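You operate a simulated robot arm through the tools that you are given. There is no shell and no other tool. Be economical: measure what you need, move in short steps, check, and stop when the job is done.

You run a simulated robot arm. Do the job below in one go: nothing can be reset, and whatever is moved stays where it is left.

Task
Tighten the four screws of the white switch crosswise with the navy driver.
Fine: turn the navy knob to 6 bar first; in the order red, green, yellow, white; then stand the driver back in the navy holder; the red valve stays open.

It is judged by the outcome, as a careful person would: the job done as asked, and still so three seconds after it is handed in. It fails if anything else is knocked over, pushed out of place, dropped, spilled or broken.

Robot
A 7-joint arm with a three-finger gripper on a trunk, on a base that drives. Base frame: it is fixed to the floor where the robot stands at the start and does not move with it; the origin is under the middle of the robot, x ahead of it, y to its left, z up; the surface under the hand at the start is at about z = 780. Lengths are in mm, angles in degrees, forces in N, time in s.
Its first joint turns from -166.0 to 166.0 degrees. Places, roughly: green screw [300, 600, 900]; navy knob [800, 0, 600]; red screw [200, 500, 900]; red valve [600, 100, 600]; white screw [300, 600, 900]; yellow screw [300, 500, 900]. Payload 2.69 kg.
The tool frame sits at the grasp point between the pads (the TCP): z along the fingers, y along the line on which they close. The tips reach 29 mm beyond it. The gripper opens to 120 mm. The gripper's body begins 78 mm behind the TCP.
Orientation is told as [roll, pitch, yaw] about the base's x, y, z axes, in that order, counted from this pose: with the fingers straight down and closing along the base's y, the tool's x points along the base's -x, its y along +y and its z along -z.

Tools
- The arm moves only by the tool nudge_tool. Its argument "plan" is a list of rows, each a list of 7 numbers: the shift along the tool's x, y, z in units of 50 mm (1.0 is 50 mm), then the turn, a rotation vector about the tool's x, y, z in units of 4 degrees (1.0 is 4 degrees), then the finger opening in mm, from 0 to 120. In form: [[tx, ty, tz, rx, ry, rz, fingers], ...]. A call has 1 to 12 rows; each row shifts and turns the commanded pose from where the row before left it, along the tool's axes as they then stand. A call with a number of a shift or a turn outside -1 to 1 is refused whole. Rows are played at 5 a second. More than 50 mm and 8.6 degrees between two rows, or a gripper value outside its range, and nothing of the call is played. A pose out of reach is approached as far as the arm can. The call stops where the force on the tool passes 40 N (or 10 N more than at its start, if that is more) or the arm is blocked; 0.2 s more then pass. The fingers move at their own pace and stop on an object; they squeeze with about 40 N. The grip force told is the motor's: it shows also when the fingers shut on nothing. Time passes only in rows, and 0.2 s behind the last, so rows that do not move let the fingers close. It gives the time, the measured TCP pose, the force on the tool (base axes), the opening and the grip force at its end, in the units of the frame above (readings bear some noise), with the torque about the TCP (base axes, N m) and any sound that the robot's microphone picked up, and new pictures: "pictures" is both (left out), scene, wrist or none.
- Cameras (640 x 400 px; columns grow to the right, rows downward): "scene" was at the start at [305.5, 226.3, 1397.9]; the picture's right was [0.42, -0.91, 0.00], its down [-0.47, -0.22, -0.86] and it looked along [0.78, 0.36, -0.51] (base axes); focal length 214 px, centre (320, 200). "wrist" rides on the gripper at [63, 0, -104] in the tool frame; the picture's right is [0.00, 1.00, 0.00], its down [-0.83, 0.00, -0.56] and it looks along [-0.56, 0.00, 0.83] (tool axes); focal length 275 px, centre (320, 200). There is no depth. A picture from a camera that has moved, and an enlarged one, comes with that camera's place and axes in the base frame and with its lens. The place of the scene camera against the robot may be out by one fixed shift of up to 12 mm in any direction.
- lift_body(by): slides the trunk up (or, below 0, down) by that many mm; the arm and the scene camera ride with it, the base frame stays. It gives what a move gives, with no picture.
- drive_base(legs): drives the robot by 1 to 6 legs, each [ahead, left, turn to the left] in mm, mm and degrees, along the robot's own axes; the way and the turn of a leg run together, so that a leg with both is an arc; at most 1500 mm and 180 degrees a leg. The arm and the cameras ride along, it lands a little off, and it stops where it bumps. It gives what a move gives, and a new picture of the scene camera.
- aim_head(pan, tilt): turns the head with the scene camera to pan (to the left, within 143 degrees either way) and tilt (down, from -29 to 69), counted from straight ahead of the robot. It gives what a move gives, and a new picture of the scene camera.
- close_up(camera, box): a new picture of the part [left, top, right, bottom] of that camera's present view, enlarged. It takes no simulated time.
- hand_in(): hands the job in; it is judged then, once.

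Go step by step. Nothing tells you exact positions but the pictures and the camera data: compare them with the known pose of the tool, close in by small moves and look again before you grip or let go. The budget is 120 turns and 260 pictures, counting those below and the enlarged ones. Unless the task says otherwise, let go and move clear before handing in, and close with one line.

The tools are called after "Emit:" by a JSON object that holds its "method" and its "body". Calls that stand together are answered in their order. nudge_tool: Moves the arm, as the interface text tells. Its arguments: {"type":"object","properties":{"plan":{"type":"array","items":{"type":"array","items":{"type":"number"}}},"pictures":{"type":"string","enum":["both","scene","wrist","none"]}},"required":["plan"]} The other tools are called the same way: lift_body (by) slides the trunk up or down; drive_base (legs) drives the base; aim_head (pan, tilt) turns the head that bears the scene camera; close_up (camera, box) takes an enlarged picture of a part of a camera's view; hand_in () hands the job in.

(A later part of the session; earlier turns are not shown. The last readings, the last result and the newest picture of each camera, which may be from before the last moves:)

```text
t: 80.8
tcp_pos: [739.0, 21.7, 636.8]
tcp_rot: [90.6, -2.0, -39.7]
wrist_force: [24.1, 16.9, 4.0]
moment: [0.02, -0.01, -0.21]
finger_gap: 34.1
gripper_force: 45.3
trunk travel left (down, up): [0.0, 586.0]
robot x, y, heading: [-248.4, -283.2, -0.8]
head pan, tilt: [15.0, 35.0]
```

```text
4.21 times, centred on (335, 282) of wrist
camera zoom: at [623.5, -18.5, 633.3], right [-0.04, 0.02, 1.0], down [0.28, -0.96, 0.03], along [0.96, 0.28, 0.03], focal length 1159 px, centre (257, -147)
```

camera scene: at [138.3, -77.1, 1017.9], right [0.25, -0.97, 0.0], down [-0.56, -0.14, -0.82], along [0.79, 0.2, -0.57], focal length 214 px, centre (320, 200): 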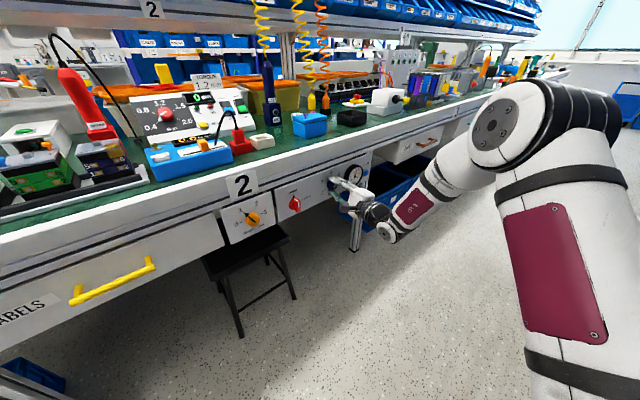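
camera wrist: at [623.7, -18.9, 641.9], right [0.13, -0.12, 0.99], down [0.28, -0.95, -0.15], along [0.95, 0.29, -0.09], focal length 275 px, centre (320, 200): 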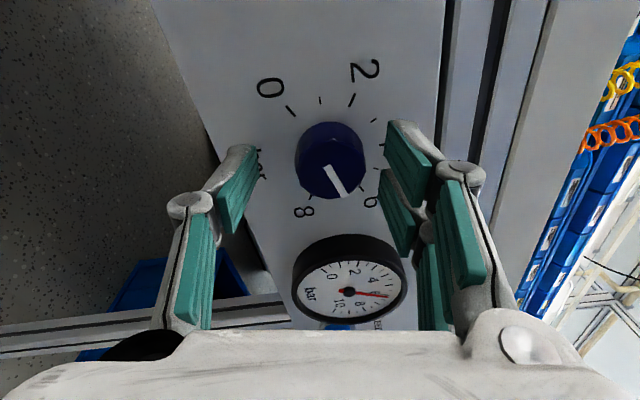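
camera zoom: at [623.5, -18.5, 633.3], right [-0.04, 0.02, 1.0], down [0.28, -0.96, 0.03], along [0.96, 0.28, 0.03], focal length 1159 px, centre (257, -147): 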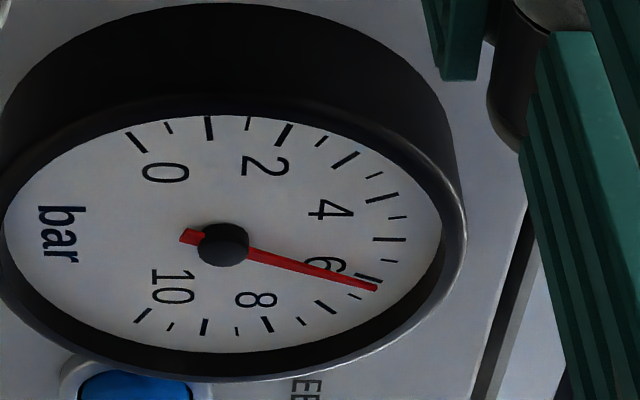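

Emit:
{"method": "nudge_tool", "body": {"plan": [[0, 0, 0.04, 0, 0, -1, 25], [0, 0, 0, 0, 0, 0, 25], [0, 0, 0, 0, 0, 0, 50], [0, 0, 0, 0, 0, 0, 64], [0, 0, -0.6, 0, 0, 0, 64], [0, 0, -0.8, 0, 0, 0, 64], [0, 0, -0.8, 0, 0, 0, 64]], "pictures": "none"}}

Emit:
{"method": "close_up", "body": {"camera": "wrist", "box": [200, 60, 460, 300]}}

Emit:
{"method": "close_up", "body": {"camera": "scene", "box": [320, 155, 376, 190]}}

```text
t: 82.4
tcp_pos: [668.0, -60.1, 633.9]
tcp_rot: [90.5, -5.9, -39.6]
wrist_force: [0.6, -0.3, -0.1]
moment: [-0.01, 0.01, -0.03]
finger_gap: 63.8
gripper_force: 0.2
trunk travel left (down, up): [0.0, 586.0]
robot x, y, heading: [-248.2, -284.1, -0.5]
head pan, tilt: [15.0, 35.0]
```

```text
1.67 times, centred on (330, 180) of wrist
camera zoom: at [553.3, -99.8, 627.5], right [-0.09, 0.06, 0.99], down [0.28, -0.96, 0.08], along [0.96, 0.29, 0.07], focal length 459 px, centre (303, 233)
```

zoom: 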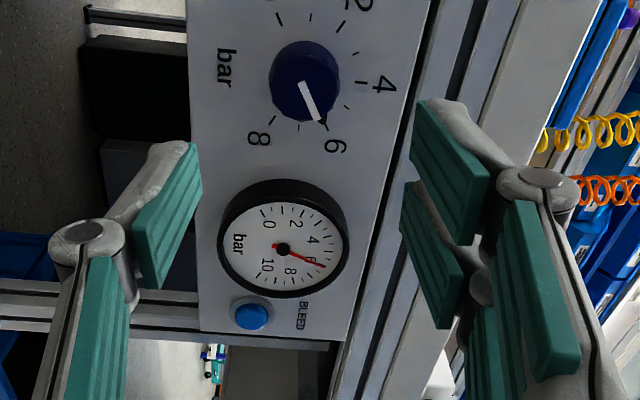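

```text
11.43 times, centred on (348, 172) of scene
camera zoom: at [138.8, -76.4, 1017.5], right [0.25, -0.97, 0.0], down [-0.56, -0.14, -0.82], along [0.79, 0.2, -0.57], focal length 2451 px, centre (0, 514)
```

zoom: 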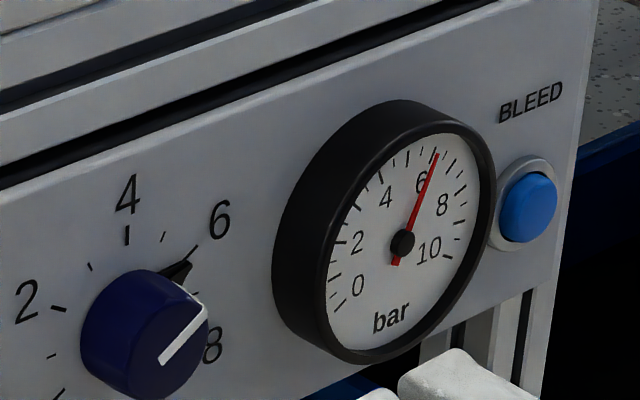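

The knob pointer is on the 6 tick, the gauge reads 6, and the red valve is still open. Now the driver: I back off, raise the trunk, and roll on so that the wrist camera sits above the hand.

Emit:
{"method": "nudge_tool", "body": {"plan": [[0, 0, -0.9, 0, 0, 0, 90], [0, 0, -0.9, 0, 0, 0, 90]], "pictures": "none"}}

Emit:
{"method": "lift_body", "body": {"by": 330}}

Emit:
{"method": "nudge_tool", "body": {"plan": [[0, 0, 0, 0, 0, 1, 90], [0, 0, 0, 0, 0, 1, 90], [0, 0, 0, 0, 0, 1, 90], [0, 0, 0, 0, 0, 1, 90], [0, 0, 0, 0, 0, 1, 90], [0, 0, 0, 0, 0, 1, 90], [0, 0, 0, 0, 0, 1, 90], [0, 0, 0, 0, 0, 1, 90], [0, 0, 0, 0, 0, 1, 90], [0, 0, 0, 0, 0, 1, 90]], "pictures": "scene"}}

```text
t: 83.0
tcp_pos: [609.9, -131.6, 635.2]
tcp_rot: [90.6, -5.9, -39.7]
wrist_force: [0.4, -0.2, 0.5]
moment: [0.0, 0.0, 0.0]
finger_gap: 90.1
gripper_force: 0.2
trunk travel left (down, up): [0.0, 586.0]
robot x, y, heading: [-246.6, -284.9, -0.5]
head pan, tilt: [15.0, 35.0]
```

```text
t: 86.2
tcp_pos: [611.8, -132.4, 964.3]
tcp_rot: [90.6, -5.9, -39.7]
wrist_force: [0.2, -0.5, 0.0]
moment: [0.0, 0.01, 0.0]
finger_gap: 90.2
gripper_force: 0.1
trunk travel left (down, up): [-330.0, 256.0]
robot x, y, heading: [-245.2, -286.8, -0.7]
head pan, tilt: [15.0, 35.0]
```

```text
t: 88.4
tcp_pos: [612.3, -132.5, 963.3]
tcp_rot: [90.7, 34.2, -39.3]
wrist_force: [0.1, 0.4, 0.4]
moment: [0.0, 0.01, 0.01]
finger_gap: 90.0
gripper_force: 0.0
trunk travel left (down, up): [-330.0, 256.0]
robot x, y, heading: [-246.4, -283.5, -0.7]
head pan, tilt: [15.0, 35.0]
camera scene: at [85.4, -76.3, 1346.8], right [0.25, -0.97, 0.0], down [-0.56, -0.14, -0.82], along [0.79, 0.2, -0.57], focal length 214 px, centre (320, 200)
```

scene: 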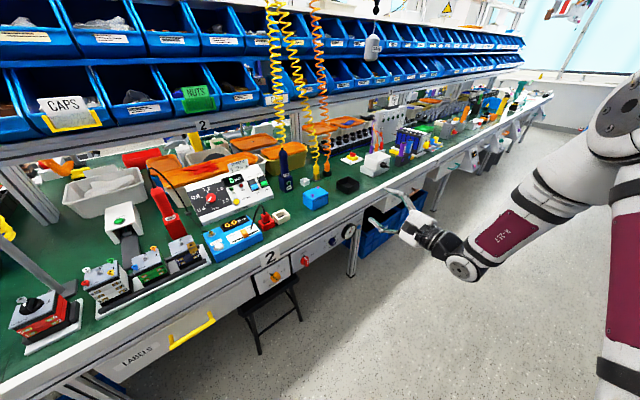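

The posture is fine. I roll the remaining 56° and take pictures.

Emit:
{"method": "nudge_tool", "body": {"plan": [[0, 0, 0, 0, 0, 1, 90], [0, 0, 0, 0, 0, 1, 90], [0, 0, 0, 0, 0, 1, 90], [0, 0, 0, 0, 0, 1, 90], [0, 0, 0, 0, 0, 1, 90], [0, 0, 0, 0, 0, 1, 90], [0, 0, 0, 0, 0, 1, 90]], "pictures": "none"}}

Emit:
{"method": "nudge_tool", "body": {"plan": [[0, 0, 0, 0, 0, 1, 90], [0, 0, 0, 0, 0, 1, 90], [0, 0, 0, 0, 0, 1, 90], [0, 0, 0, 0, 0, 1, 90], [0, 0, 0, 0, 0, 1, 90], [0, 0, 0, 0, 0, 1, 90], [0, 0, 0, 0, 0, 1, 90]], "pictures": "both"}}

```text
t: 90.0
tcp_pos: [611.8, -131.7, 964.7]
tcp_rot: [91.2, 62.2, -38.5]
wrist_force: [0.0, -0.6, -0.2]
moment: [0.01, 0.01, 0.0]
finger_gap: 90.1
gripper_force: 0.1
trunk travel left (down, up): [-330.0, 256.0]
robot x, y, heading: [-248.6, -284.5, -0.3]
head pan, tilt: [15.0, 35.0]
```

```text
t: 91.6
tcp_pos: [612.1, -131.4, 963.8]
tcp_rot: [-166.5, 89.4, 63.8]
wrist_force: [-0.2, 0.1, -0.4]
moment: [-0.01, 0.0, -0.01]
finger_gap: 90.1
gripper_force: 0.0
trunk travel left (down, up): [-330.0, 256.0]
robot x, y, heading: [-247.5, -282.4, -0.6]
head pan, tilt: [15.0, 35.0]
camera scene: at [85.4, -76.3, 1346.8], right [0.25, -0.97, 0.0], down [-0.56, -0.14, -0.82], along [0.79, 0.2, -0.57], focal length 214 px, centre (320, 200)
camera wrist: at [545.0, -211.7, 1026.3], right [0.77, -0.64, 0.0], down [-0.35, -0.42, -0.84], along [0.54, 0.64, -0.55], focal length 275 px, centre (320, 200)
```

scene: 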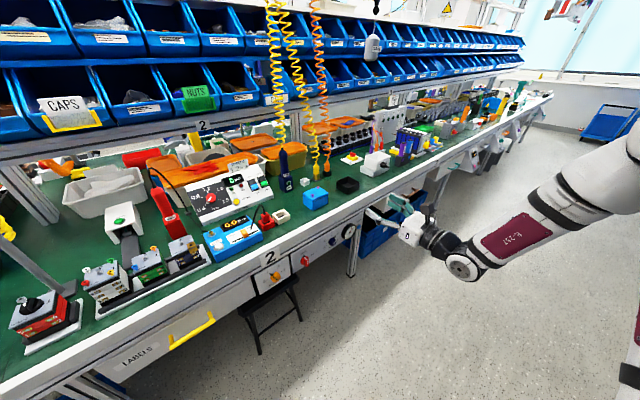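
wrist: 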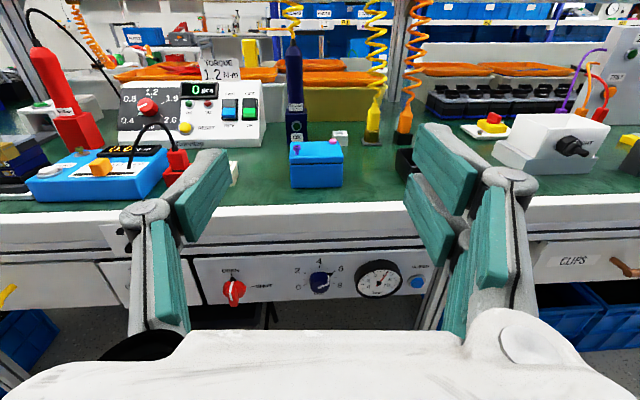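

The wrist camera is upright now. The navy driver stands at about [908, 310], with its body at z ≈ 850–985. I'll shift the hand left and drive so that both the driver and the switch come within reach.

Emit:
{"method": "nudge_tool", "body": {"plan": [[0, -0.9, 0, 0, 0, 0, 90], [0, -0.9, 0, 0, 0, 0, 90], [0, -0.9, 0, 0, 0, 0, 90], [0, -0.9, 0, 0, 0, 0, 90]], "pictures": "none"}}

Emit:
{"method": "drive_base", "body": {"legs": [[340, 10, 0]]}}

Emit:
{"method": "close_up", "body": {"camera": "wrist", "box": [0, 0, 640, 400]}}

```text
t: 92.6
tcp_pos: [478.8, -16.4, 963.0]
tcp_rot: [-175.6, 89.3, 54.6]
wrist_force: [-0.9, 0.0, 0.1]
moment: [0.02, 0.0, 0.05]
finger_gap: 89.9
gripper_force: 0.2
out of reach, approached as far as the arm can: row 4
trunk travel left (down, up): [-330.0, 256.0]
robot x, y, heading: [-247.5, -283.1, -0.8]
head pan, tilt: [15.0, 35.0]
```

```text
t: 94.9
tcp_pos: [820.6, -9.4, 962.2]
tcp_rot: [-172.2, 89.4, 58.2]
wrist_force: [0.2, 0.4, -0.4]
moment: [-0.02, 0.01, 0.0]
finger_gap: 90.0
gripper_force: 0.0
trunk travel left (down, up): [-330.0, 256.0]
robot x, y, heading: [92.2, -277.4, -0.7]
head pan, tilt: [15.0, 35.0]
camera scene: at [427.1, -70.6, 1346.8], right [0.25, -0.97, 0.0], down [-0.56, -0.14, -0.82], along [0.79, 0.2, -0.57], focal length 214 px, centre (320, 200)
```

scene: 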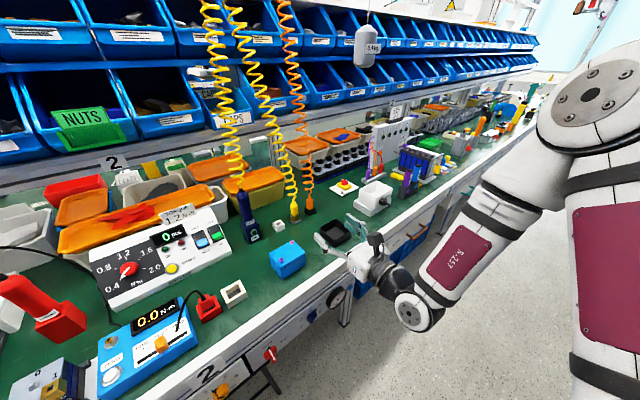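

```text
1.00 times, centred on (320, 200) of wrist (not enlarged: the box is as wide or as high as the picture)
camera zoom: at [753.8, -90.9, 1026.0], right [0.77, -0.64, 0.0], down [-0.35, -0.42, -0.84], along [0.54, 0.64, -0.55], focal length 275 px, centre (320, 200)
```

zoom: 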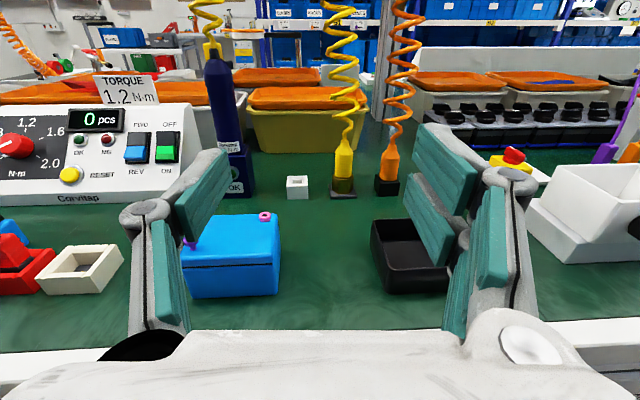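

The driver axis is at about [919, 316]. I'll move diagonally forward-left until lined up in front of it, and check.

Emit:
{"method": "nudge_tool", "body": {"plan": [[0, -0.4, 0.8, 0, 0, 0, 80], [-0.1, -0.7, 0.6, 0, 0, 0, 80], [-0.2, -0.8, 0.5, 0, 0, 0, 80], [-0.2, -0.8, 0.5, 0, 0, 0, 80]], "pictures": "both"}}

Emit:
{"method": "close_up", "body": {"camera": "wrist", "box": [200, 0, 440, 150]}}

```text
t: 96.1
tcp_pos: [803.1, 164.1, 979.7]
tcp_rot: [123.1, 82.8, -6.5]
wrist_force: [-0.3, -0.5, 0.0]
moment: [0.03, -0.01, -0.01]
finger_gap: 80.1
gripper_force: 0.1
trunk travel left (down, up): [-330.0, 256.0]
robot x, y, heading: [94.4, -276.2, -0.6]
head pan, tilt: [15.0, 35.0]
stopped in row 4: the arm was blocked; the commanded pose is now the measured one
camera scene: at [426.6, -70.2, 1346.9], right [0.25, -0.97, 0.0], down [-0.56, -0.14, -0.82], along [0.79, 0.2, -0.57], focal length 214 px, centre (320, 200)
camera wrist: at [728.7, 85.3, 1035.2], right [0.76, -0.64, 0.11], down [-0.24, -0.44, -0.86], along [0.6, 0.63, -0.49], focal length 275 px, centre (320, 200)
```

scene: 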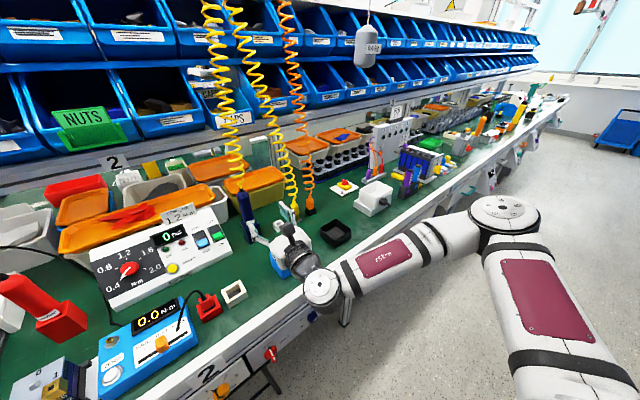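
wrist: 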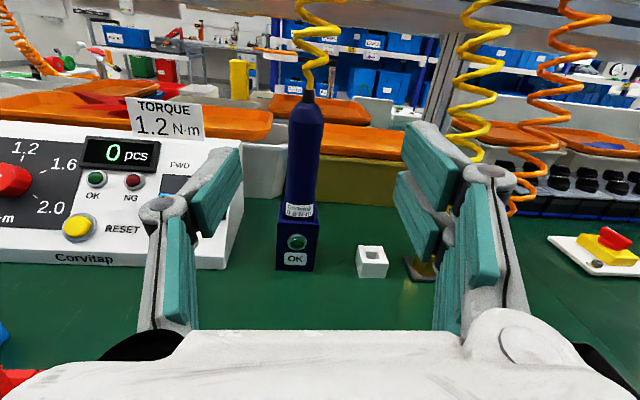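

```text
2.67 times, centred on (320, 75) of wrist
camera zoom: at [728.7, 85.3, 1035.2], right [0.76, -0.64, 0.11], down [-0.24, -0.44, -0.86], along [0.6, 0.63, -0.49], focal length 734 px, centre (320, 533)
```

zoom: 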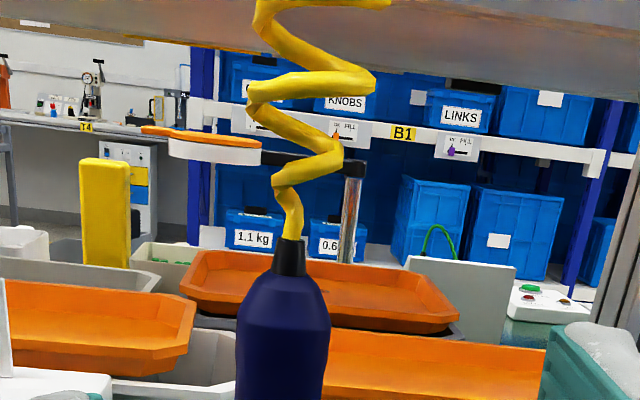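

The driver is now straight ahead, but the arm got blocked and the elbow swung to the right. I'll look at what it might touch.

Emit:
{"method": "close_up", "body": {"camera": "scene", "box": [220, 190, 460, 340]}}

```text
2.67 times, centred on (340, 265) of scene
camera zoom: at [426.6, -70.2, 1346.9], right [0.25, -0.97, 0.0], down [-0.56, -0.14, -0.82], along [0.79, 0.2, -0.57], focal length 572 px, centre (267, 27)
```

zoom: 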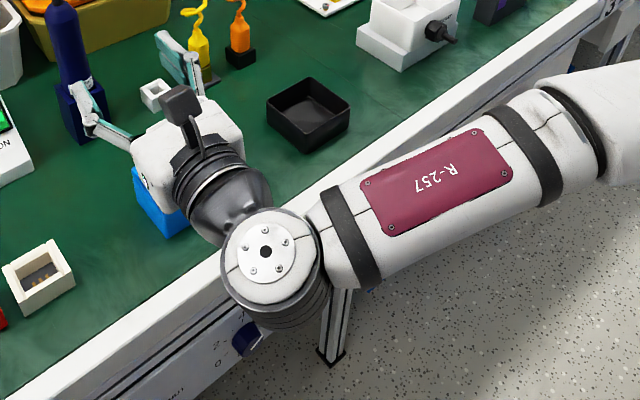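

The forearm is cramped, as the wrist is only about 330 mm from the arm axis. I'll back the robot off the bench, then correct the tilt while extending.

Emit:
{"method": "drive_base", "body": {"legs": [[-75, -90, 0]]}}

Emit:
{"method": "nudge_tool", "body": {"plan": [[0, 0, 0.8, 0, -0.55, 0.8, 80], [0, 0, 0.8, 0, -0.55, 0.8, 80]], "pictures": "both"}}

```text
t: 97.3
tcp_pos: [726.8, 75.5, 979.2]
tcp_rot: [122.5, 82.8, -7.2]
wrist_force: [-0.1, 0.3, -0.6]
moment: [-0.01, 0.01, -0.02]
finger_gap: 79.8
gripper_force: 0.0
trunk travel left (down, up): [-330.0, 256.0]
robot x, y, heading: [13.2, -367.1, -0.7]
head pan, tilt: [15.0, 35.0]
camera scene: at [350.1, -159.9, 1346.8], right [0.25, -0.97, 0.0], down [-0.56, -0.14, -0.82], along [0.79, 0.2, -0.57], focal length 214 px, centre (320, 200)
```

scene: 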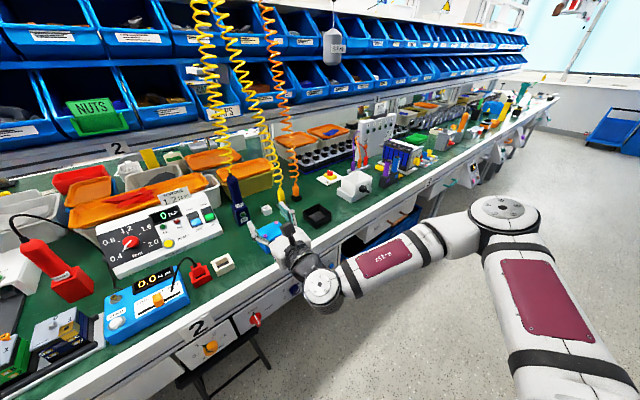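

```text
t: 97.9
tcp_pos: [725.2, 75.2, 977.7]
tcp_rot: [122.5, 82.8, -6.9]
wrist_force: [0.2, 0.1, 0.5]
moment: [0.01, 0.0, -0.03]
finger_gap: 79.8
gripper_force: 0.1
out of reach, approached as far as the arm can: row 1, 2
trunk travel left (down, up): [-330.0, 256.0]
robot x, y, heading: [19.1, -367.1, -0.7]
head pan, tilt: [15.0, 35.0]
camera scene: at [350.2, -159.9, 1346.8], right [0.25, -0.97, 0.0], down [-0.56, -0.14, -0.82], along [0.79, 0.2, -0.57], focal length 214 px, centre (320, 200)
camera wrist: at [652.4, -4.0, 1034.2], right [0.76, -0.64, 0.11], down [-0.25, -0.44, -0.86], along [0.6, 0.63, -0.5], focal length 275 px, centre (320, 200)
```

scene: 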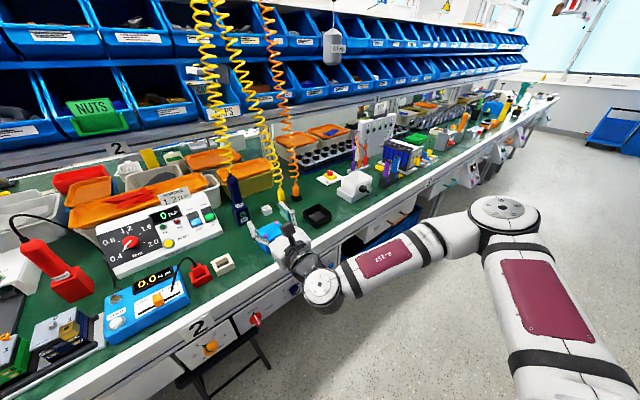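
wrist: 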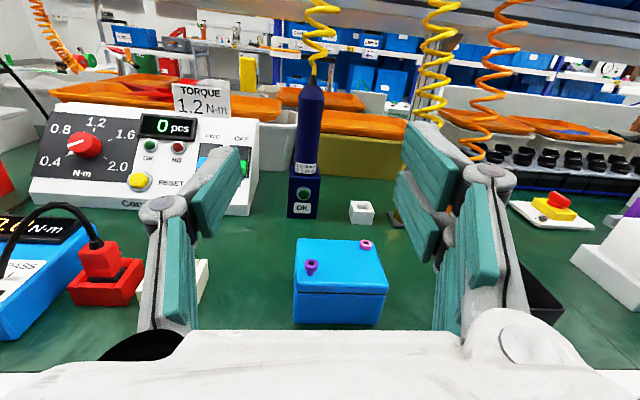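

The last joint is at its limit with the camera on top. I'll go back instead to a tool pitched about 45° downward with the camera on the near side, which suits the arm and clears the hose. First I unwind the roll while pulling back.

Emit:
{"method": "nudge_tool", "body": {"plan": [[0, 0, -0.8, 0, 0, -1, 80], [0, 0.3, -0.8, 0, 0, -1, 80], [0, 0.3, -0.8, 0, 0, -1, 80], [0, 0.3, 0, 0, 0, -1, 80], [0, 0, 0, 0, 0, -1, 80], [0, 0, 0, 0, 0, -1, 80], [0, 0, 0, 0, 0, -1, 80], [0, 0, 0, 0, 0, -1, 80], [0, 0, 0, 0, 0, -1, 80], [0, 0, 0, 0, 0, -1, 80]], "pictures": "scene"}}

```text
t: 100.1
tcp_pos: [708.8, -27.9, 970.6]
tcp_rot: [95.4, 43.9, -35.7]
wrist_force: [0.1, -0.3, 0.4]
moment: [0.02, 0.01, -0.04]
finger_gap: 80.2
gripper_force: 0.2
out of reach, approached as far as the arm can: row 3
trunk travel left (down, up): [-330.0, 256.0]
robot x, y, heading: [17.1, -371.7, -0.3]
head pan, tilt: [15.0, 35.0]
camera scene: at [350.2, -160.0, 1346.8], right [0.25, -0.97, 0.0], down [-0.56, -0.14, -0.82], along [0.79, 0.2, -0.57], focal length 214 px, centre (320, 200)
```

scene: 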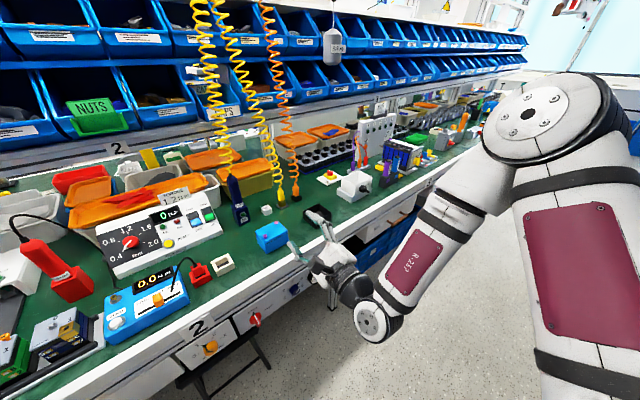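

The elbow is up again. I continue to unwind.

Emit:
{"method": "nudge_tool", "body": {"plan": [[0, 0, 0, 0, 0, -1, 80], [0, 0, 0, 0, 0, -1, 80], [0, 0, 0, 0, 0, -1, 80], [0, 0, 0, 0, 0, -1, 80], [0, 0, 0, 0, 0, -1, 80], [0, 0, 0, 0, 0, -1, 80], [0, 0, 0, 0, 0, -1, 80], [0, 0, 0, 0, 0, -1, 80], [0, 0, 0, 0, 0, -1, 80], [0, 0, 0, 0, 0, -1, 80], [0, 0, 0, 0, 0, -1, 80], [0, 0, 0, 0, 0, -1, 80]], "pictures": "none"}}

Emit:
{"method": "nudge_tool", "body": {"plan": [[0, 0, 0, 0, 0, -1, 80], [0, 0, 0, 0, 0, -1, 80], [0, 0, 0, 0, 0, -1, 80], [0, 0, 0, 0, 0, -1, 80], [0, 0, 0, 0, 0, -1, 80], [0, 0, 0, 0, 0, -1, 80], [0, 0, 0, 0, 0, -1, 80], [0, 0, 0, 0, 0, -1, 80], [0, 0, 0, 0, 0, -1, 80], [0, 0, 0, 0, 0, -1, 80], [0, 0, 0, 0, 0, -1, 80], [0, 0, 0, 0, 0, -1, 80]], "pictures": "none"}}

Emit:
{"method": "nudge_tool", "body": {"plan": [[0, 0, 0, 0, 0, -1, 80], [0, 0, 0, 0, 0, -1, 80], [0, 0, 0, 0, 0, -1, 80], [0, 0, 0, 0, 0, -1, 80], [0, 0, 0, 0, 0, -1, 80], [0, 0, 0, 0, 0, -1, 80], [0, 0, 0, 0, 0, -1, 80], [0, 0, 0, 0, 0, -1, 80], [0, 0, 0, 0, 0, -1, 80]], "pictures": "none"}}

Emit:
{"method": "nudge_tool", "body": {"plan": [[0, 0, 0, 0, 1, 0, 80], [0, 0, 0, 0, 1, 0, 80], [0, 0, 0, 0, 1, 0, 80], [0, 0, 0, 0, 1, 0, 80], [0, 0, 0, 0, 1, 0, 80], [0, 0, 0, 0, 1, 0, 80], [0, 0, 0, 0, 1, 0, 80], [0, 0, 0, 0, 1, 0, 80], [0, 0, 0, 0, 1, 0, 80], [0, 0, 0, 0, 1, 0, 80]], "pictures": "both"}}

```text
t: 102.7
tcp_pos: [709.6, -25.8, 970.8]
tcp_rot: [93.9, -4.0, -39.7]
wrist_force: [0.1, 0.6, 0.1]
moment: [0.02, -0.01, -0.01]
finger_gap: 80.1
gripper_force: 0.1
trunk travel left (down, up): [-330.0, 256.0]
robot x, y, heading: [14.7, -369.1, -0.7]
head pan, tilt: [15.0, 35.0]
```

```text
t: 105.3
tcp_pos: [708.5, -26.8, 971.5]
tcp_rot: [96.3, -52.0, -44.3]
wrist_force: [-0.3, 0.3, -1.0]
moment: [0.03, -0.03, -0.02]
finger_gap: 80.3
gripper_force: 0.0
trunk travel left (down, up): [-330.0, 256.0]
robot x, y, heading: [15.0, -373.9, -0.5]
head pan, tilt: [15.0, 35.0]
```

```text
t: 107.3
tcp_pos: [716.2, -35.6, 971.7]
tcp_rot: [153.0, -85.8, -101.8]
wrist_force: [0.1, -0.5, -1.0]
moment: [-0.03, -0.01, 0.01]
finger_gap: 80.1
gripper_force: 0.0
out of reach, approached as far as the arm can: row 8, 9
trunk travel left (down, up): [-330.0, 256.0]
robot x, y, heading: [14.8, -366.7, -0.4]
head pan, tilt: [15.0, 35.0]
```

```text
t: 109.5
tcp_pos: [718.1, -34.7, 971.7]
tcp_rot: [3.3, -53.7, 48.0]
wrist_force: [-0.5, -0.7, -0.7]
moment: [-0.04, 0.01, 0.0]
finger_gap: 80.1
gripper_force: 0.1
out of reach, approached as far as the arm can: row 3
trunk travel left (down, up): [-330.0, 256.0]
robot x, y, heading: [17.3, -368.4, -0.4]
head pan, tilt: [15.0, 35.0]
camera scene: at [350.2, -159.9, 1346.8], right [0.25, -0.97, 0.0], down [-0.56, -0.14, -0.82], along [0.79, 0.2, -0.57], focal length 214 px, centre (320, 200)
camera wrist: at [641.6, -128.7, 983.3], right [-0.78, 0.63, 0.03], down [0.05, 0.01, 1.0], along [0.63, 0.78, -0.04], focal length 275 px, centre (320, 200)
```

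scene: 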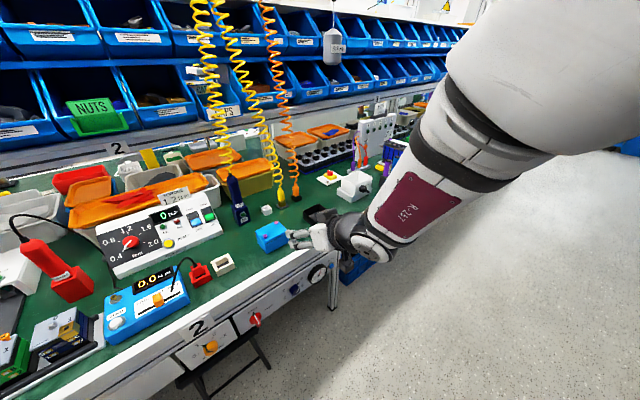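
wrist: 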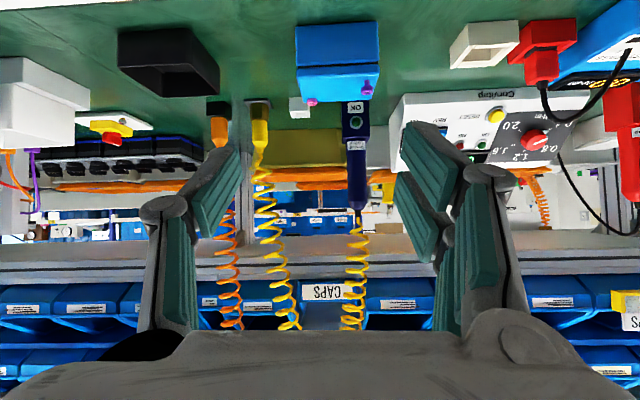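

The tool points about 36° below horizontal, and the driver is ahead at about [915, 318]. I approach it horizontally and check.

Emit:
{"method": "nudge_tool", "body": {"plan": [[-0.4, 0.247, 0.66, 0, 0, 0, 80], [-0.4, 0.247, 0.66, 0, 0, 0, 80], [-0.4, 0.247, 0.66, 0, 0, 0, 80], [-0.4, 0.247, 0.66, 0, 0, 0, 80], [-0.4, 0.247, 0.66, 0, 0, 0, 80], [-0.4, 0.247, 0.66, 0, 0, 0, 80]], "pictures": "both"}}

```text
t: 110.9
tcp_pos: [806.4, 190.7, 953.3]
tcp_rot: [3.4, -53.9, 48.1]
wrist_force: [-0.1, 0.1, -0.1]
moment: [-0.01, 0.02, 0.04]
finger_gap: 80.0
gripper_force: 0.0
trunk travel left (down, up): [-330.0, 256.0]
robot x, y, heading: [17.6, -373.5, -0.5]
head pan, tilt: [15.0, 35.0]
camera scene: at [350.0, -160.2, 1346.8], right [0.25, -0.97, 0.0], down [-0.56, -0.14, -0.82], along [0.79, 0.2, -0.57], focal length 214 px, centre (320, 200)
camera wrist: at [729.6, 96.3, 963.9], right [-0.78, 0.63, 0.03], down [0.05, 0.01, 1.0], along [0.63, 0.78, -0.04], focal length 275 px, centre (320, 200)
```

scene: 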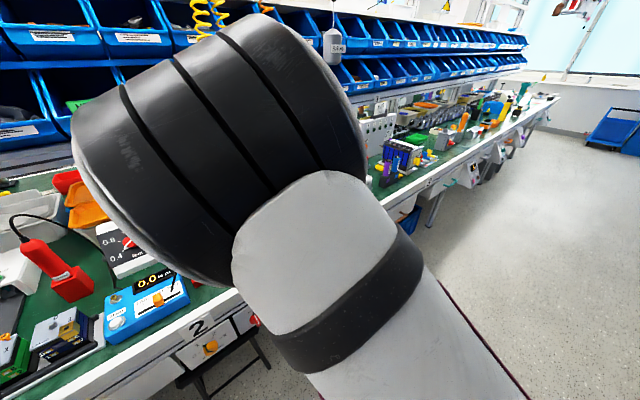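
wrist: 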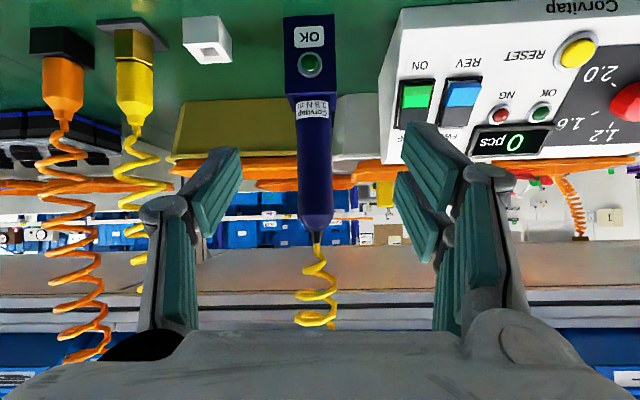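

The driver is about 163 mm ahead and nearly centred (6 mm to the right). I go most of the way.

Emit:
{"method": "nudge_tool", "body": {"plan": [[-0.296, -0.03, 0.594, 0, 0, 0, 80], [-0.296, -0.03, 0.594, 0, 0, 0, 80], [-0.296, -0.03, 0.594, 0, 0, 0, 80], [-0.296, -0.03, 0.594, 0, 0, 0, 80]], "pictures": "wrist"}}

```text
t: 111.9
tcp_pos: [893.0, 289.7, 932.2]
tcp_rot: [3.2, -53.8, 48.2]
wrist_force: [-0.3, -0.1, 0.9]
moment: [-0.04, 0.05, -0.02]
finger_gap: 79.8
gripper_force: 0.1
trunk travel left (down, up): [-330.0, 256.0]
robot x, y, heading: [18.8, -366.0, -0.7]
head pan, tilt: [15.0, 35.0]
camera wrist: at [816.2, 194.9, 943.7], right [-0.78, 0.63, 0.03], down [0.05, 0.01, 1.0], along [0.63, 0.78, -0.04], focal length 275 px, centre (320, 200)
```

wrist: 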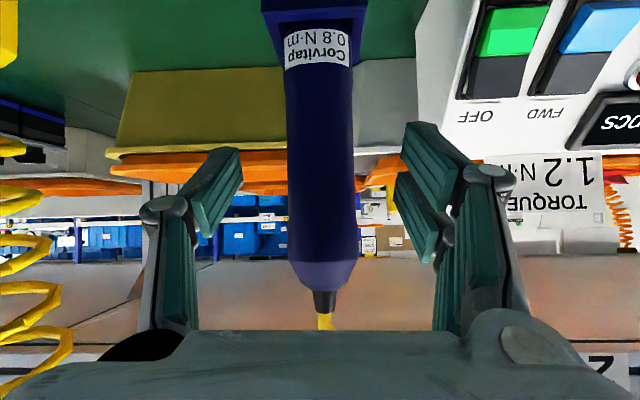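

It's centred. The last 28 mm forward, then I close.

Emit:
{"method": "nudge_tool", "body": {"plan": [[-0.14, 0, 0.25, 0, 0, 0, 80], [-0.14, 0, 0.25, 0, 0, 0, 80], [0, 0, 0, 0, 0, 0, 50], [0, 0, 0, 0, 0, 0, 25], [0, 0, 0, 0, 0, 0, 25], [0, 0, 0, 0, 0, 0, 25]], "pictures": "wrist"}}

```text
t: 113.3
tcp_pos: [912.3, 312.2, 929.4]
tcp_rot: [3.2, -53.9, 48.1]
wrist_force: [1.2, 1.8, -1.5]
moment: [0.06, -0.07, 0.01]
finger_gap: 33.9
gripper_force: 40.1
trunk travel left (down, up): [-330.0, 256.0]
robot x, y, heading: [15.5, -368.2, -0.5]
head pan, tilt: [15.0, 35.0]
camera wrist: at [834.6, 217.3, 939.2], right [-0.78, 0.63, 0.03], down [0.05, 0.01, 1.0], along [0.63, 0.78, -0.04], focal length 275 px, centre (320, 200)
```

wrist: 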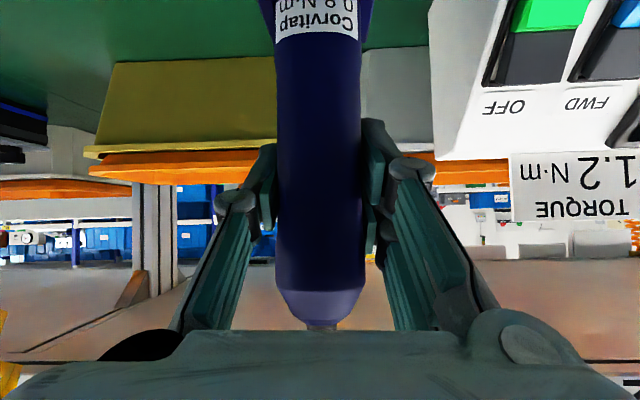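

I've gripped it (34 mm). In the holder, the TCP was [912.3, 312.2, 929.4], rot [3.2, -53.9, 48.1]. I lift straight up.

Emit:
{"method": "nudge_tool", "body": {"plan": [[-0.4, 0.015, -0.297, 0, 0, 0, 25], [-0.646, 0.024, -0.474, 0, 0, 0, 25], [-0.646, 0.024, -0.474, 0, 0, 0, 25], [-0.646, 0.024, -0.474, 0, 0, 0, 25]], "pictures": "both"}}

```text
t: 114.3
tcp_pos: [913.4, 309.8, 1072.1]
tcp_rot: [3.3, -53.7, 48.0]
wrist_force: [-0.1, 0.6, -4.8]
moment: [0.04, -0.03, -0.01]
finger_gap: 34.0
gripper_force: 40.3
trunk travel left (down, up): [-330.0, 256.0]
robot x, y, heading: [17.2, -365.2, -0.5]
head pan, tilt: [15.0, 35.0]
camera scene: at [350.4, -159.5, 1346.6], right [0.25, -0.97, 0.0], down [-0.56, -0.14, -0.82], along [0.79, 0.2, -0.57], focal length 214 px, centre (320, 200)
camera wrist: at [837.9, 216.6, 1084.5], right [-0.78, 0.63, 0.03], down [0.05, 0.01, 1.0], along [0.63, 0.78, -0.04], focal length 275 px, centre (320, 200)
```

scene: 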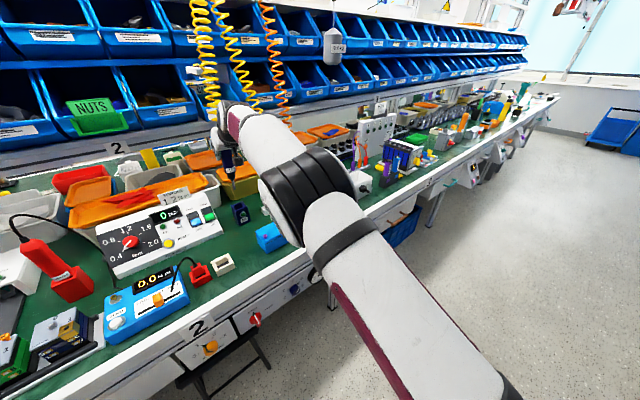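
wrist: 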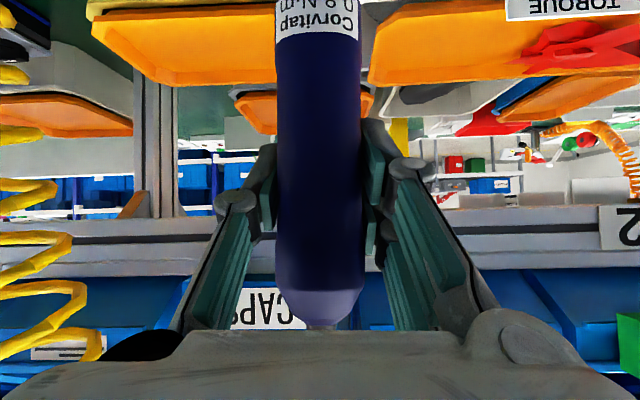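

The driver is out of the holder. I'll look at the bit, and take a better look at the switch.

Emit:
{"method": "close_up", "body": {"camera": "scene", "box": [190, 90, 290, 230]}}

Emit:
{"method": "aim_head", "body": {"pan": 75, "tilt": 35}}

Emit:
{"method": "close_up", "body": {"camera": "scene", "box": [260, 150, 420, 250]}}

```text
2.86 times, centred on (240, 160) of scene
camera zoom: at [350.4, -159.5, 1346.6], right [0.25, -0.97, 0.0], down [-0.56, -0.14, -0.82], along [0.79, 0.2, -0.57], focal length 613 px, centre (549, 314)
```

zoom: 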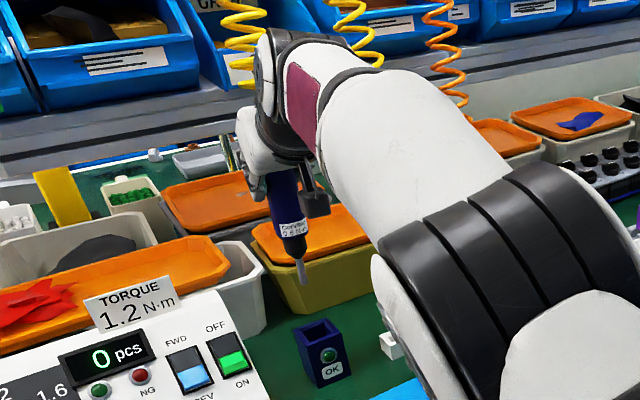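

```text
t: 115.6
tcp_pos: [913.6, 310.3, 1074.0]
tcp_rot: [3.4, -53.9, 48.1]
wrist_force: [-0.6, 1.2, -3.7]
moment: [0.0, 0.02, 0.0]
finger_gap: 33.7
gripper_force: 40.0
trunk travel left (down, up): [-330.0, 256.0]
robot x, y, heading: [17.1, -368.1, -0.5]
head pan, tilt: [75.0, 35.0]
camera scene: at [288.7, -96.9, 1346.7], right [0.96, -0.27, 0.0], down [-0.15, -0.55, -0.82], along [0.22, 0.79, -0.57], focal length 214 px, centre (320, 200)
```

scene: 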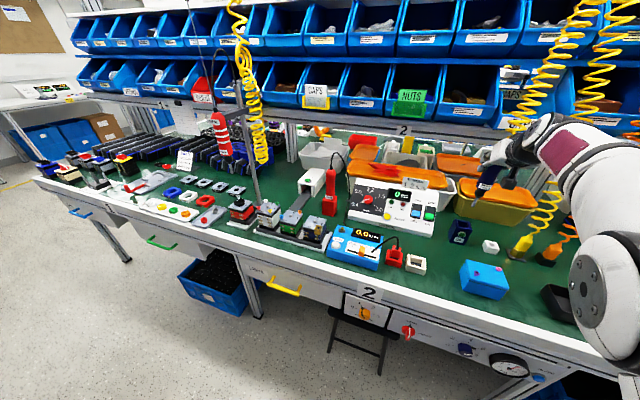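

```text
4.00 times, centred on (340, 200) of scene
camera zoom: at [288.7, -96.9, 1346.7], right [0.96, -0.27, 0.0], down [-0.15, -0.55, -0.82], along [0.22, 0.79, -0.57], focal length 858 px, centre (240, 200)
```

zoom: 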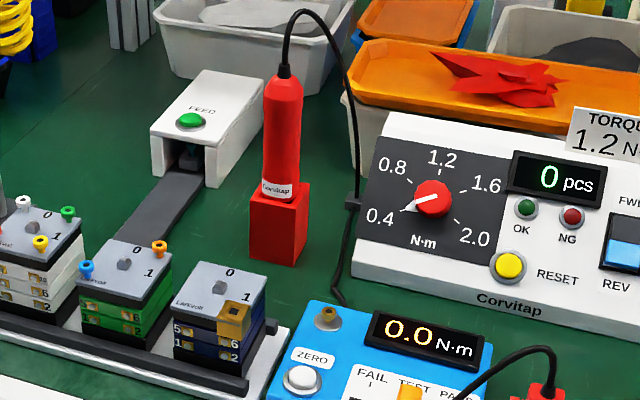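

The driver hangs vertically, and the bit tip is about 138 mm below the TCP. From triangulation the screws are: yellow [279, 513], red [241, 541], white [269, 579], green [306, 551], heads at z ≈ 891. I retract toward the bench edge first, then drive parallel to the bench.

Emit:
{"method": "nudge_tool", "body": {"plan": [[0.546, 0, -0.744, 0, 0, 0, 25], [0.546, 0, -0.744, 0, 0, 0, 25], [0.546, 0, -0.744, 0, 0, 0, 25], [0.546, 0, -0.744, 0, 0, 0, 25], [0.546, 0, -0.744, 0, 0, 0, 25], [-0.4, 0, -0.3, 0, 0, 0, 25]], "pictures": "scene"}}

```text
t: 117.0
tcp_pos: [768.4, 131.4, 1099.0]
tcp_rot: [3.2, -53.7, 48.2]
wrist_force: [-0.4, 0.5, -4.7]
moment: [0.02, -0.02, -0.04]
finger_gap: 33.6
gripper_force: 40.4
trunk travel left (down, up): [-330.0, 256.0]
robot x, y, heading: [14.5, -369.0, -0.6]
head pan, tilt: [75.0, 35.0]
camera scene: at [288.7, -96.9, 1346.7], right [0.96, -0.27, 0.0], down [-0.15, -0.55, -0.82], along [0.22, 0.79, -0.57], focal length 214 px, centre (320, 200)
```

scene: 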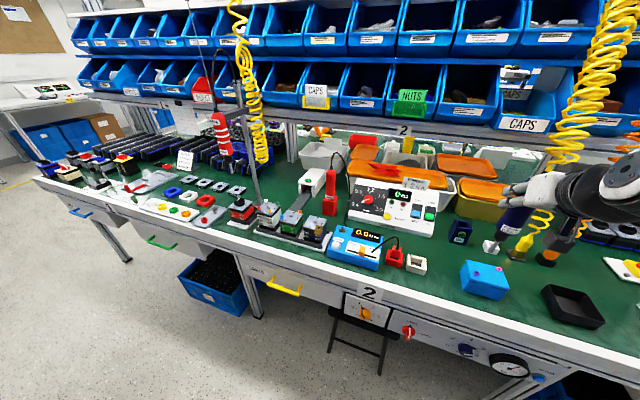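

I drive parallel to the bench toward the switch in two halves.

Emit:
{"method": "drive_base", "body": {"legs": [[-250, 204, 0]]}}

Emit:
{"method": "drive_base", "body": {"legs": [[-250, 200, 0]]}}

```text
t: 119.2
tcp_pos: [515.4, 339.9, 1098.8]
tcp_rot: [3.3, -53.8, 47.9]
wrist_force: [-0.4, 0.2, -3.9]
moment: [0.03, -0.03, -0.02]
finger_gap: 33.8
gripper_force: 39.7
trunk travel left (down, up): [-330.0, 256.0]
robot x, y, heading: [-238.8, -161.4, -0.6]
head pan, tilt: [75.0, 35.0]
camera scene: at [35.8, 111.2, 1346.7], right [0.96, -0.27, 0.0], down [-0.15, -0.55, -0.82], along [0.22, 0.79, -0.57], focal length 214 px, centre (320, 200)
```

scene: 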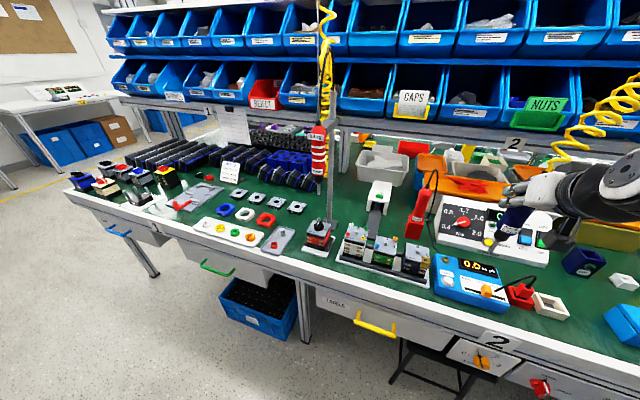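

```text
t: 121.3
tcp_pos: [268.4, 539.3, 1099.3]
tcp_rot: [3.3, -53.7, 48.0]
wrist_force: [0.2, 1.0, -4.7]
moment: [0.0, 0.0, -0.01]
finger_gap: 34.0
gripper_force: 40.0
trunk travel left (down, up): [-330.0, 256.0]
robot x, y, heading: [-485.6, 40.7, -0.5]
head pan, tilt: [75.0, 35.0]
camera scene: at [-211.1, 312.5, 1346.7], right [0.96, -0.27, 0.0], down [-0.16, -0.55, -0.82], along [0.22, 0.79, -0.57], focal length 214 px, centre (320, 200)
```

scene: 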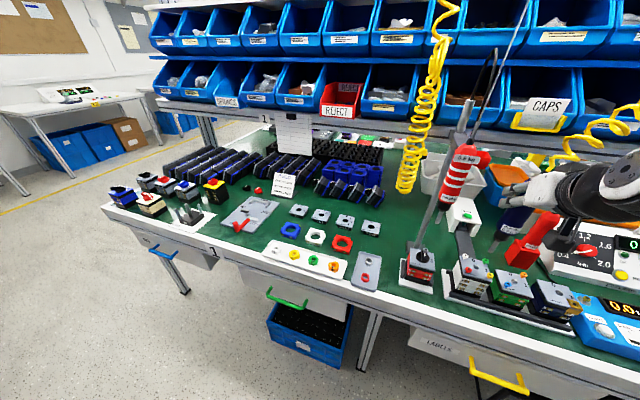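

The bit should now be above the switch. I point the head at it.

Emit:
{"method": "aim_head", "body": {"pan": 28, "tilt": 38}}

Emit:
{"method": "close_up", "body": {"camera": "scene", "box": [260, 130, 388, 210]}}

```text
t: 122.5
tcp_pos: [268.6, 538.4, 1098.6]
tcp_rot: [3.4, -53.8, 47.9]
wrist_force: [0.7, -1.0, -4.2]
moment: [-0.01, -0.01, 0.02]
finger_gap: 33.7
gripper_force: 39.5
trunk travel left (down, up): [-330.0, 256.0]
robot x, y, heading: [-485.5, 42.9, -0.8]
head pan, tilt: [28.0, 38.0]
camera scene: at [-158.2, 267.4, 1342.2], right [0.46, -0.89, 0.0], down [-0.55, -0.28, -0.79], along [0.7, 0.36, -0.62], focal length 214 px, centre (320, 200)
```

scene: 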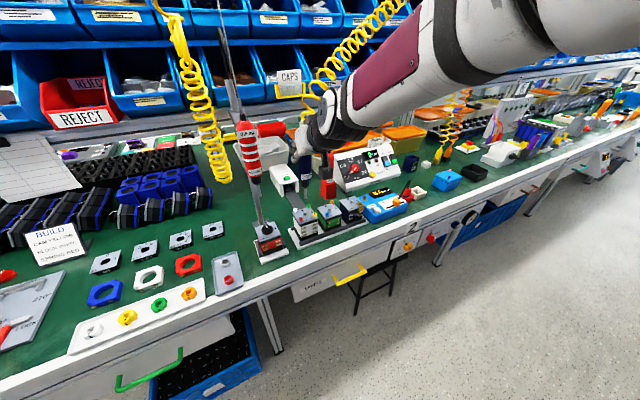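

```text
5.00 times, centred on (324, 170) of scene
camera zoom: at [-158.2, 267.4, 1342.2], right [0.46, -0.89, 0.0], down [-0.55, -0.28, -0.79], along [0.7, 0.36, -0.62], focal length 1072 px, centre (300, 350)
```

zoom: 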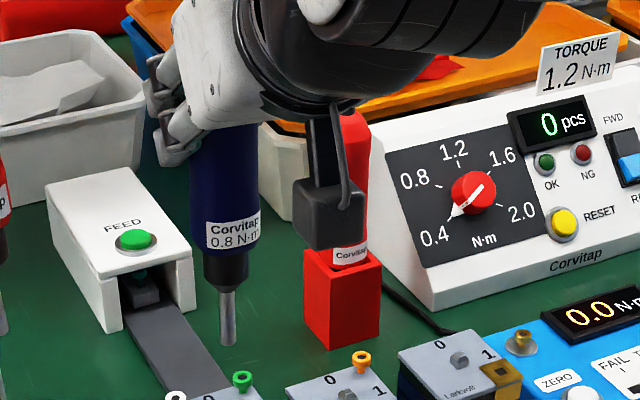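

Emit:
{"method": "close_up", "body": {"camera": "scene", "box": [276, 180, 356, 230]}}

Emit:
{"method": "close_up", "body": {"camera": "wrist", "box": [0, 0, 640, 400]}}

```text
8.00 times, centred on (316, 205) of scene
camera zoom: at [-158.2, 267.4, 1342.2], right [0.46, -0.89, 0.0], down [-0.55, -0.28, -0.79], along [0.7, 0.36, -0.62], focal length 1716 px, centre (352, 160)
```

zoom: 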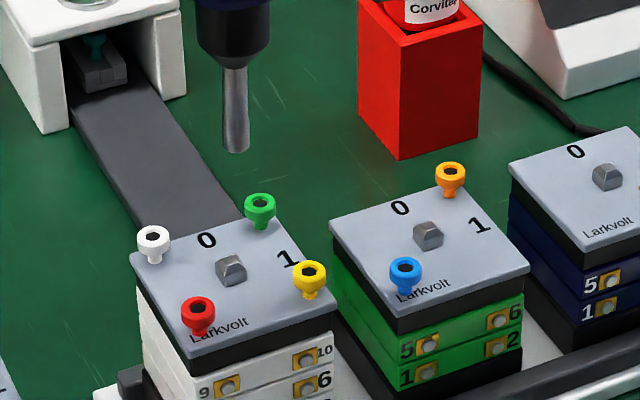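

```text
1.00 times, centred on (320, 200) of wrist (not enlarged: the box is as wide or as high as the picture)
camera zoom: at [192.5, 445.9, 1109.7], right [-0.77, 0.63, 0.03], down [0.05, 0.01, 1.0], along [0.63, 0.77, -0.04], focal length 275 px, centre (320, 200)
```

zoom: 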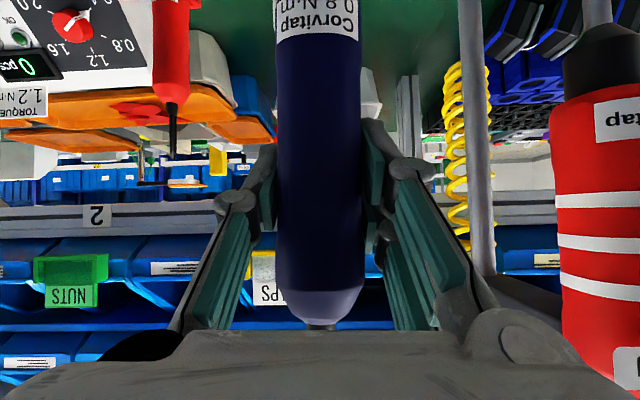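

I have a clear view of all four screws and the bit. To fix the bit's position accurately relative to the screws, I'll take two more views with the head panned either way.

Emit:
{"method": "aim_head", "body": {"pan": -18, "tilt": 38}}

Emit:
{"method": "close_up", "body": {"camera": "scene", "box": [60, 150, 240, 262]}}

Emit:
{"method": "aim_head", "body": {"pan": 75, "tilt": 38}}

Emit:
{"method": "close_up", "body": {"camera": "scene", "box": [440, 170, 600, 270]}}

```text
t: 123.6
tcp_pos: [269.9, 539.0, 1098.7]
tcp_rot: [3.3, -53.7, 48.0]
wrist_force: [0.3, -0.6, -4.1]
moment: [0.03, -0.01, -0.01]
finger_gap: 33.8
gripper_force: 39.6
trunk travel left (down, up): [-330.0, 256.0]
robot x, y, heading: [-486.4, 39.8, -0.9]
head pan, tilt: [-18.0, 38.0]
camera scene: at [-153.1, 200.1, 1342.2], right [-0.32, -0.95, 0.0], down [-0.58, 0.2, -0.79], along [0.75, -0.25, -0.62], focal length 214 px, centre (320, 200)
```

scene: 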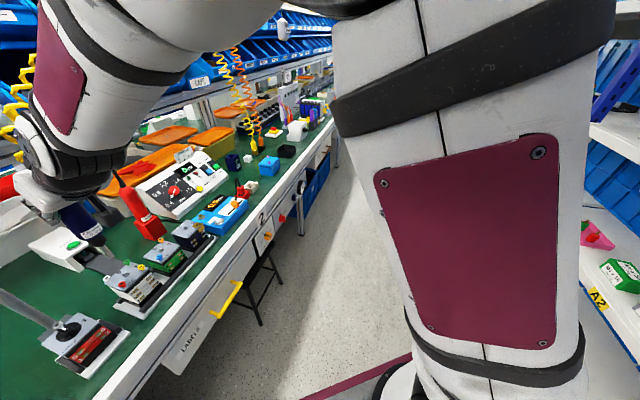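

```text
3.56 times, centred on (150, 206) of scene
camera zoom: at [-153.1, 200.1, 1342.2], right [-0.32, -0.95, 0.0], down [-0.58, 0.2, -0.79], along [0.75, -0.25, -0.62], focal length 763 px, centre (924, 179)
```

zoom: 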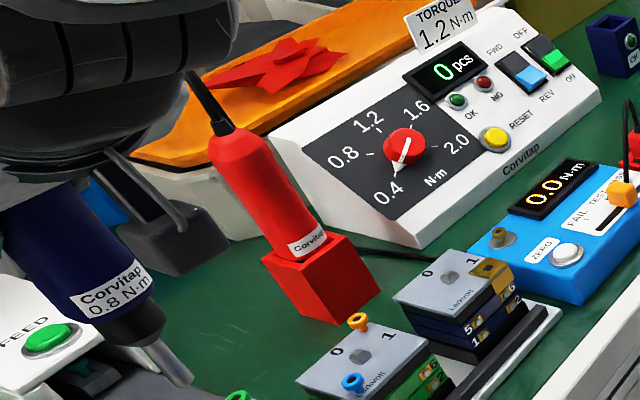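

```text
t: 125.3
tcp_pos: [268.5, 540.1, 1097.8]
tcp_rot: [3.4, -53.8, 47.9]
wrist_force: [-0.1, -0.4, -4.5]
moment: [0.04, -0.01, -0.01]
finger_gap: 33.7
gripper_force: 40.3
trunk travel left (down, up): [-330.0, 256.0]
robot x, y, heading: [-484.0, 43.5, -0.7]
head pan, tilt: [75.0, 38.0]
camera scene: at [-211.5, 310.8, 1342.2], right [0.96, -0.27, 0.0], down [-0.17, -0.59, -0.79], along [0.21, 0.76, -0.62], focal length 214 px, centre (320, 200)
```

scene: 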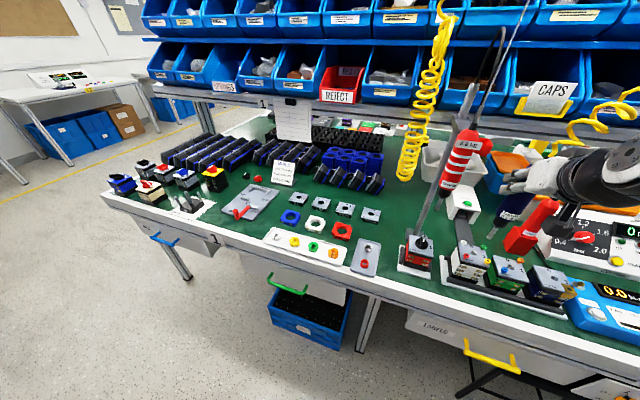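

```text
4.00 times, centred on (520, 220) of scene
camera zoom: at [-211.5, 310.8, 1342.2], right [0.96, -0.27, 0.0], down [-0.17, -0.59, -0.79], along [0.21, 0.76, -0.62], focal length 858 px, centre (-480, 120)
```

zoom: 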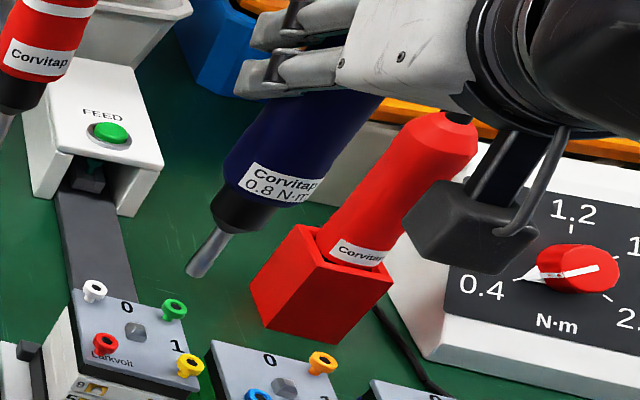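

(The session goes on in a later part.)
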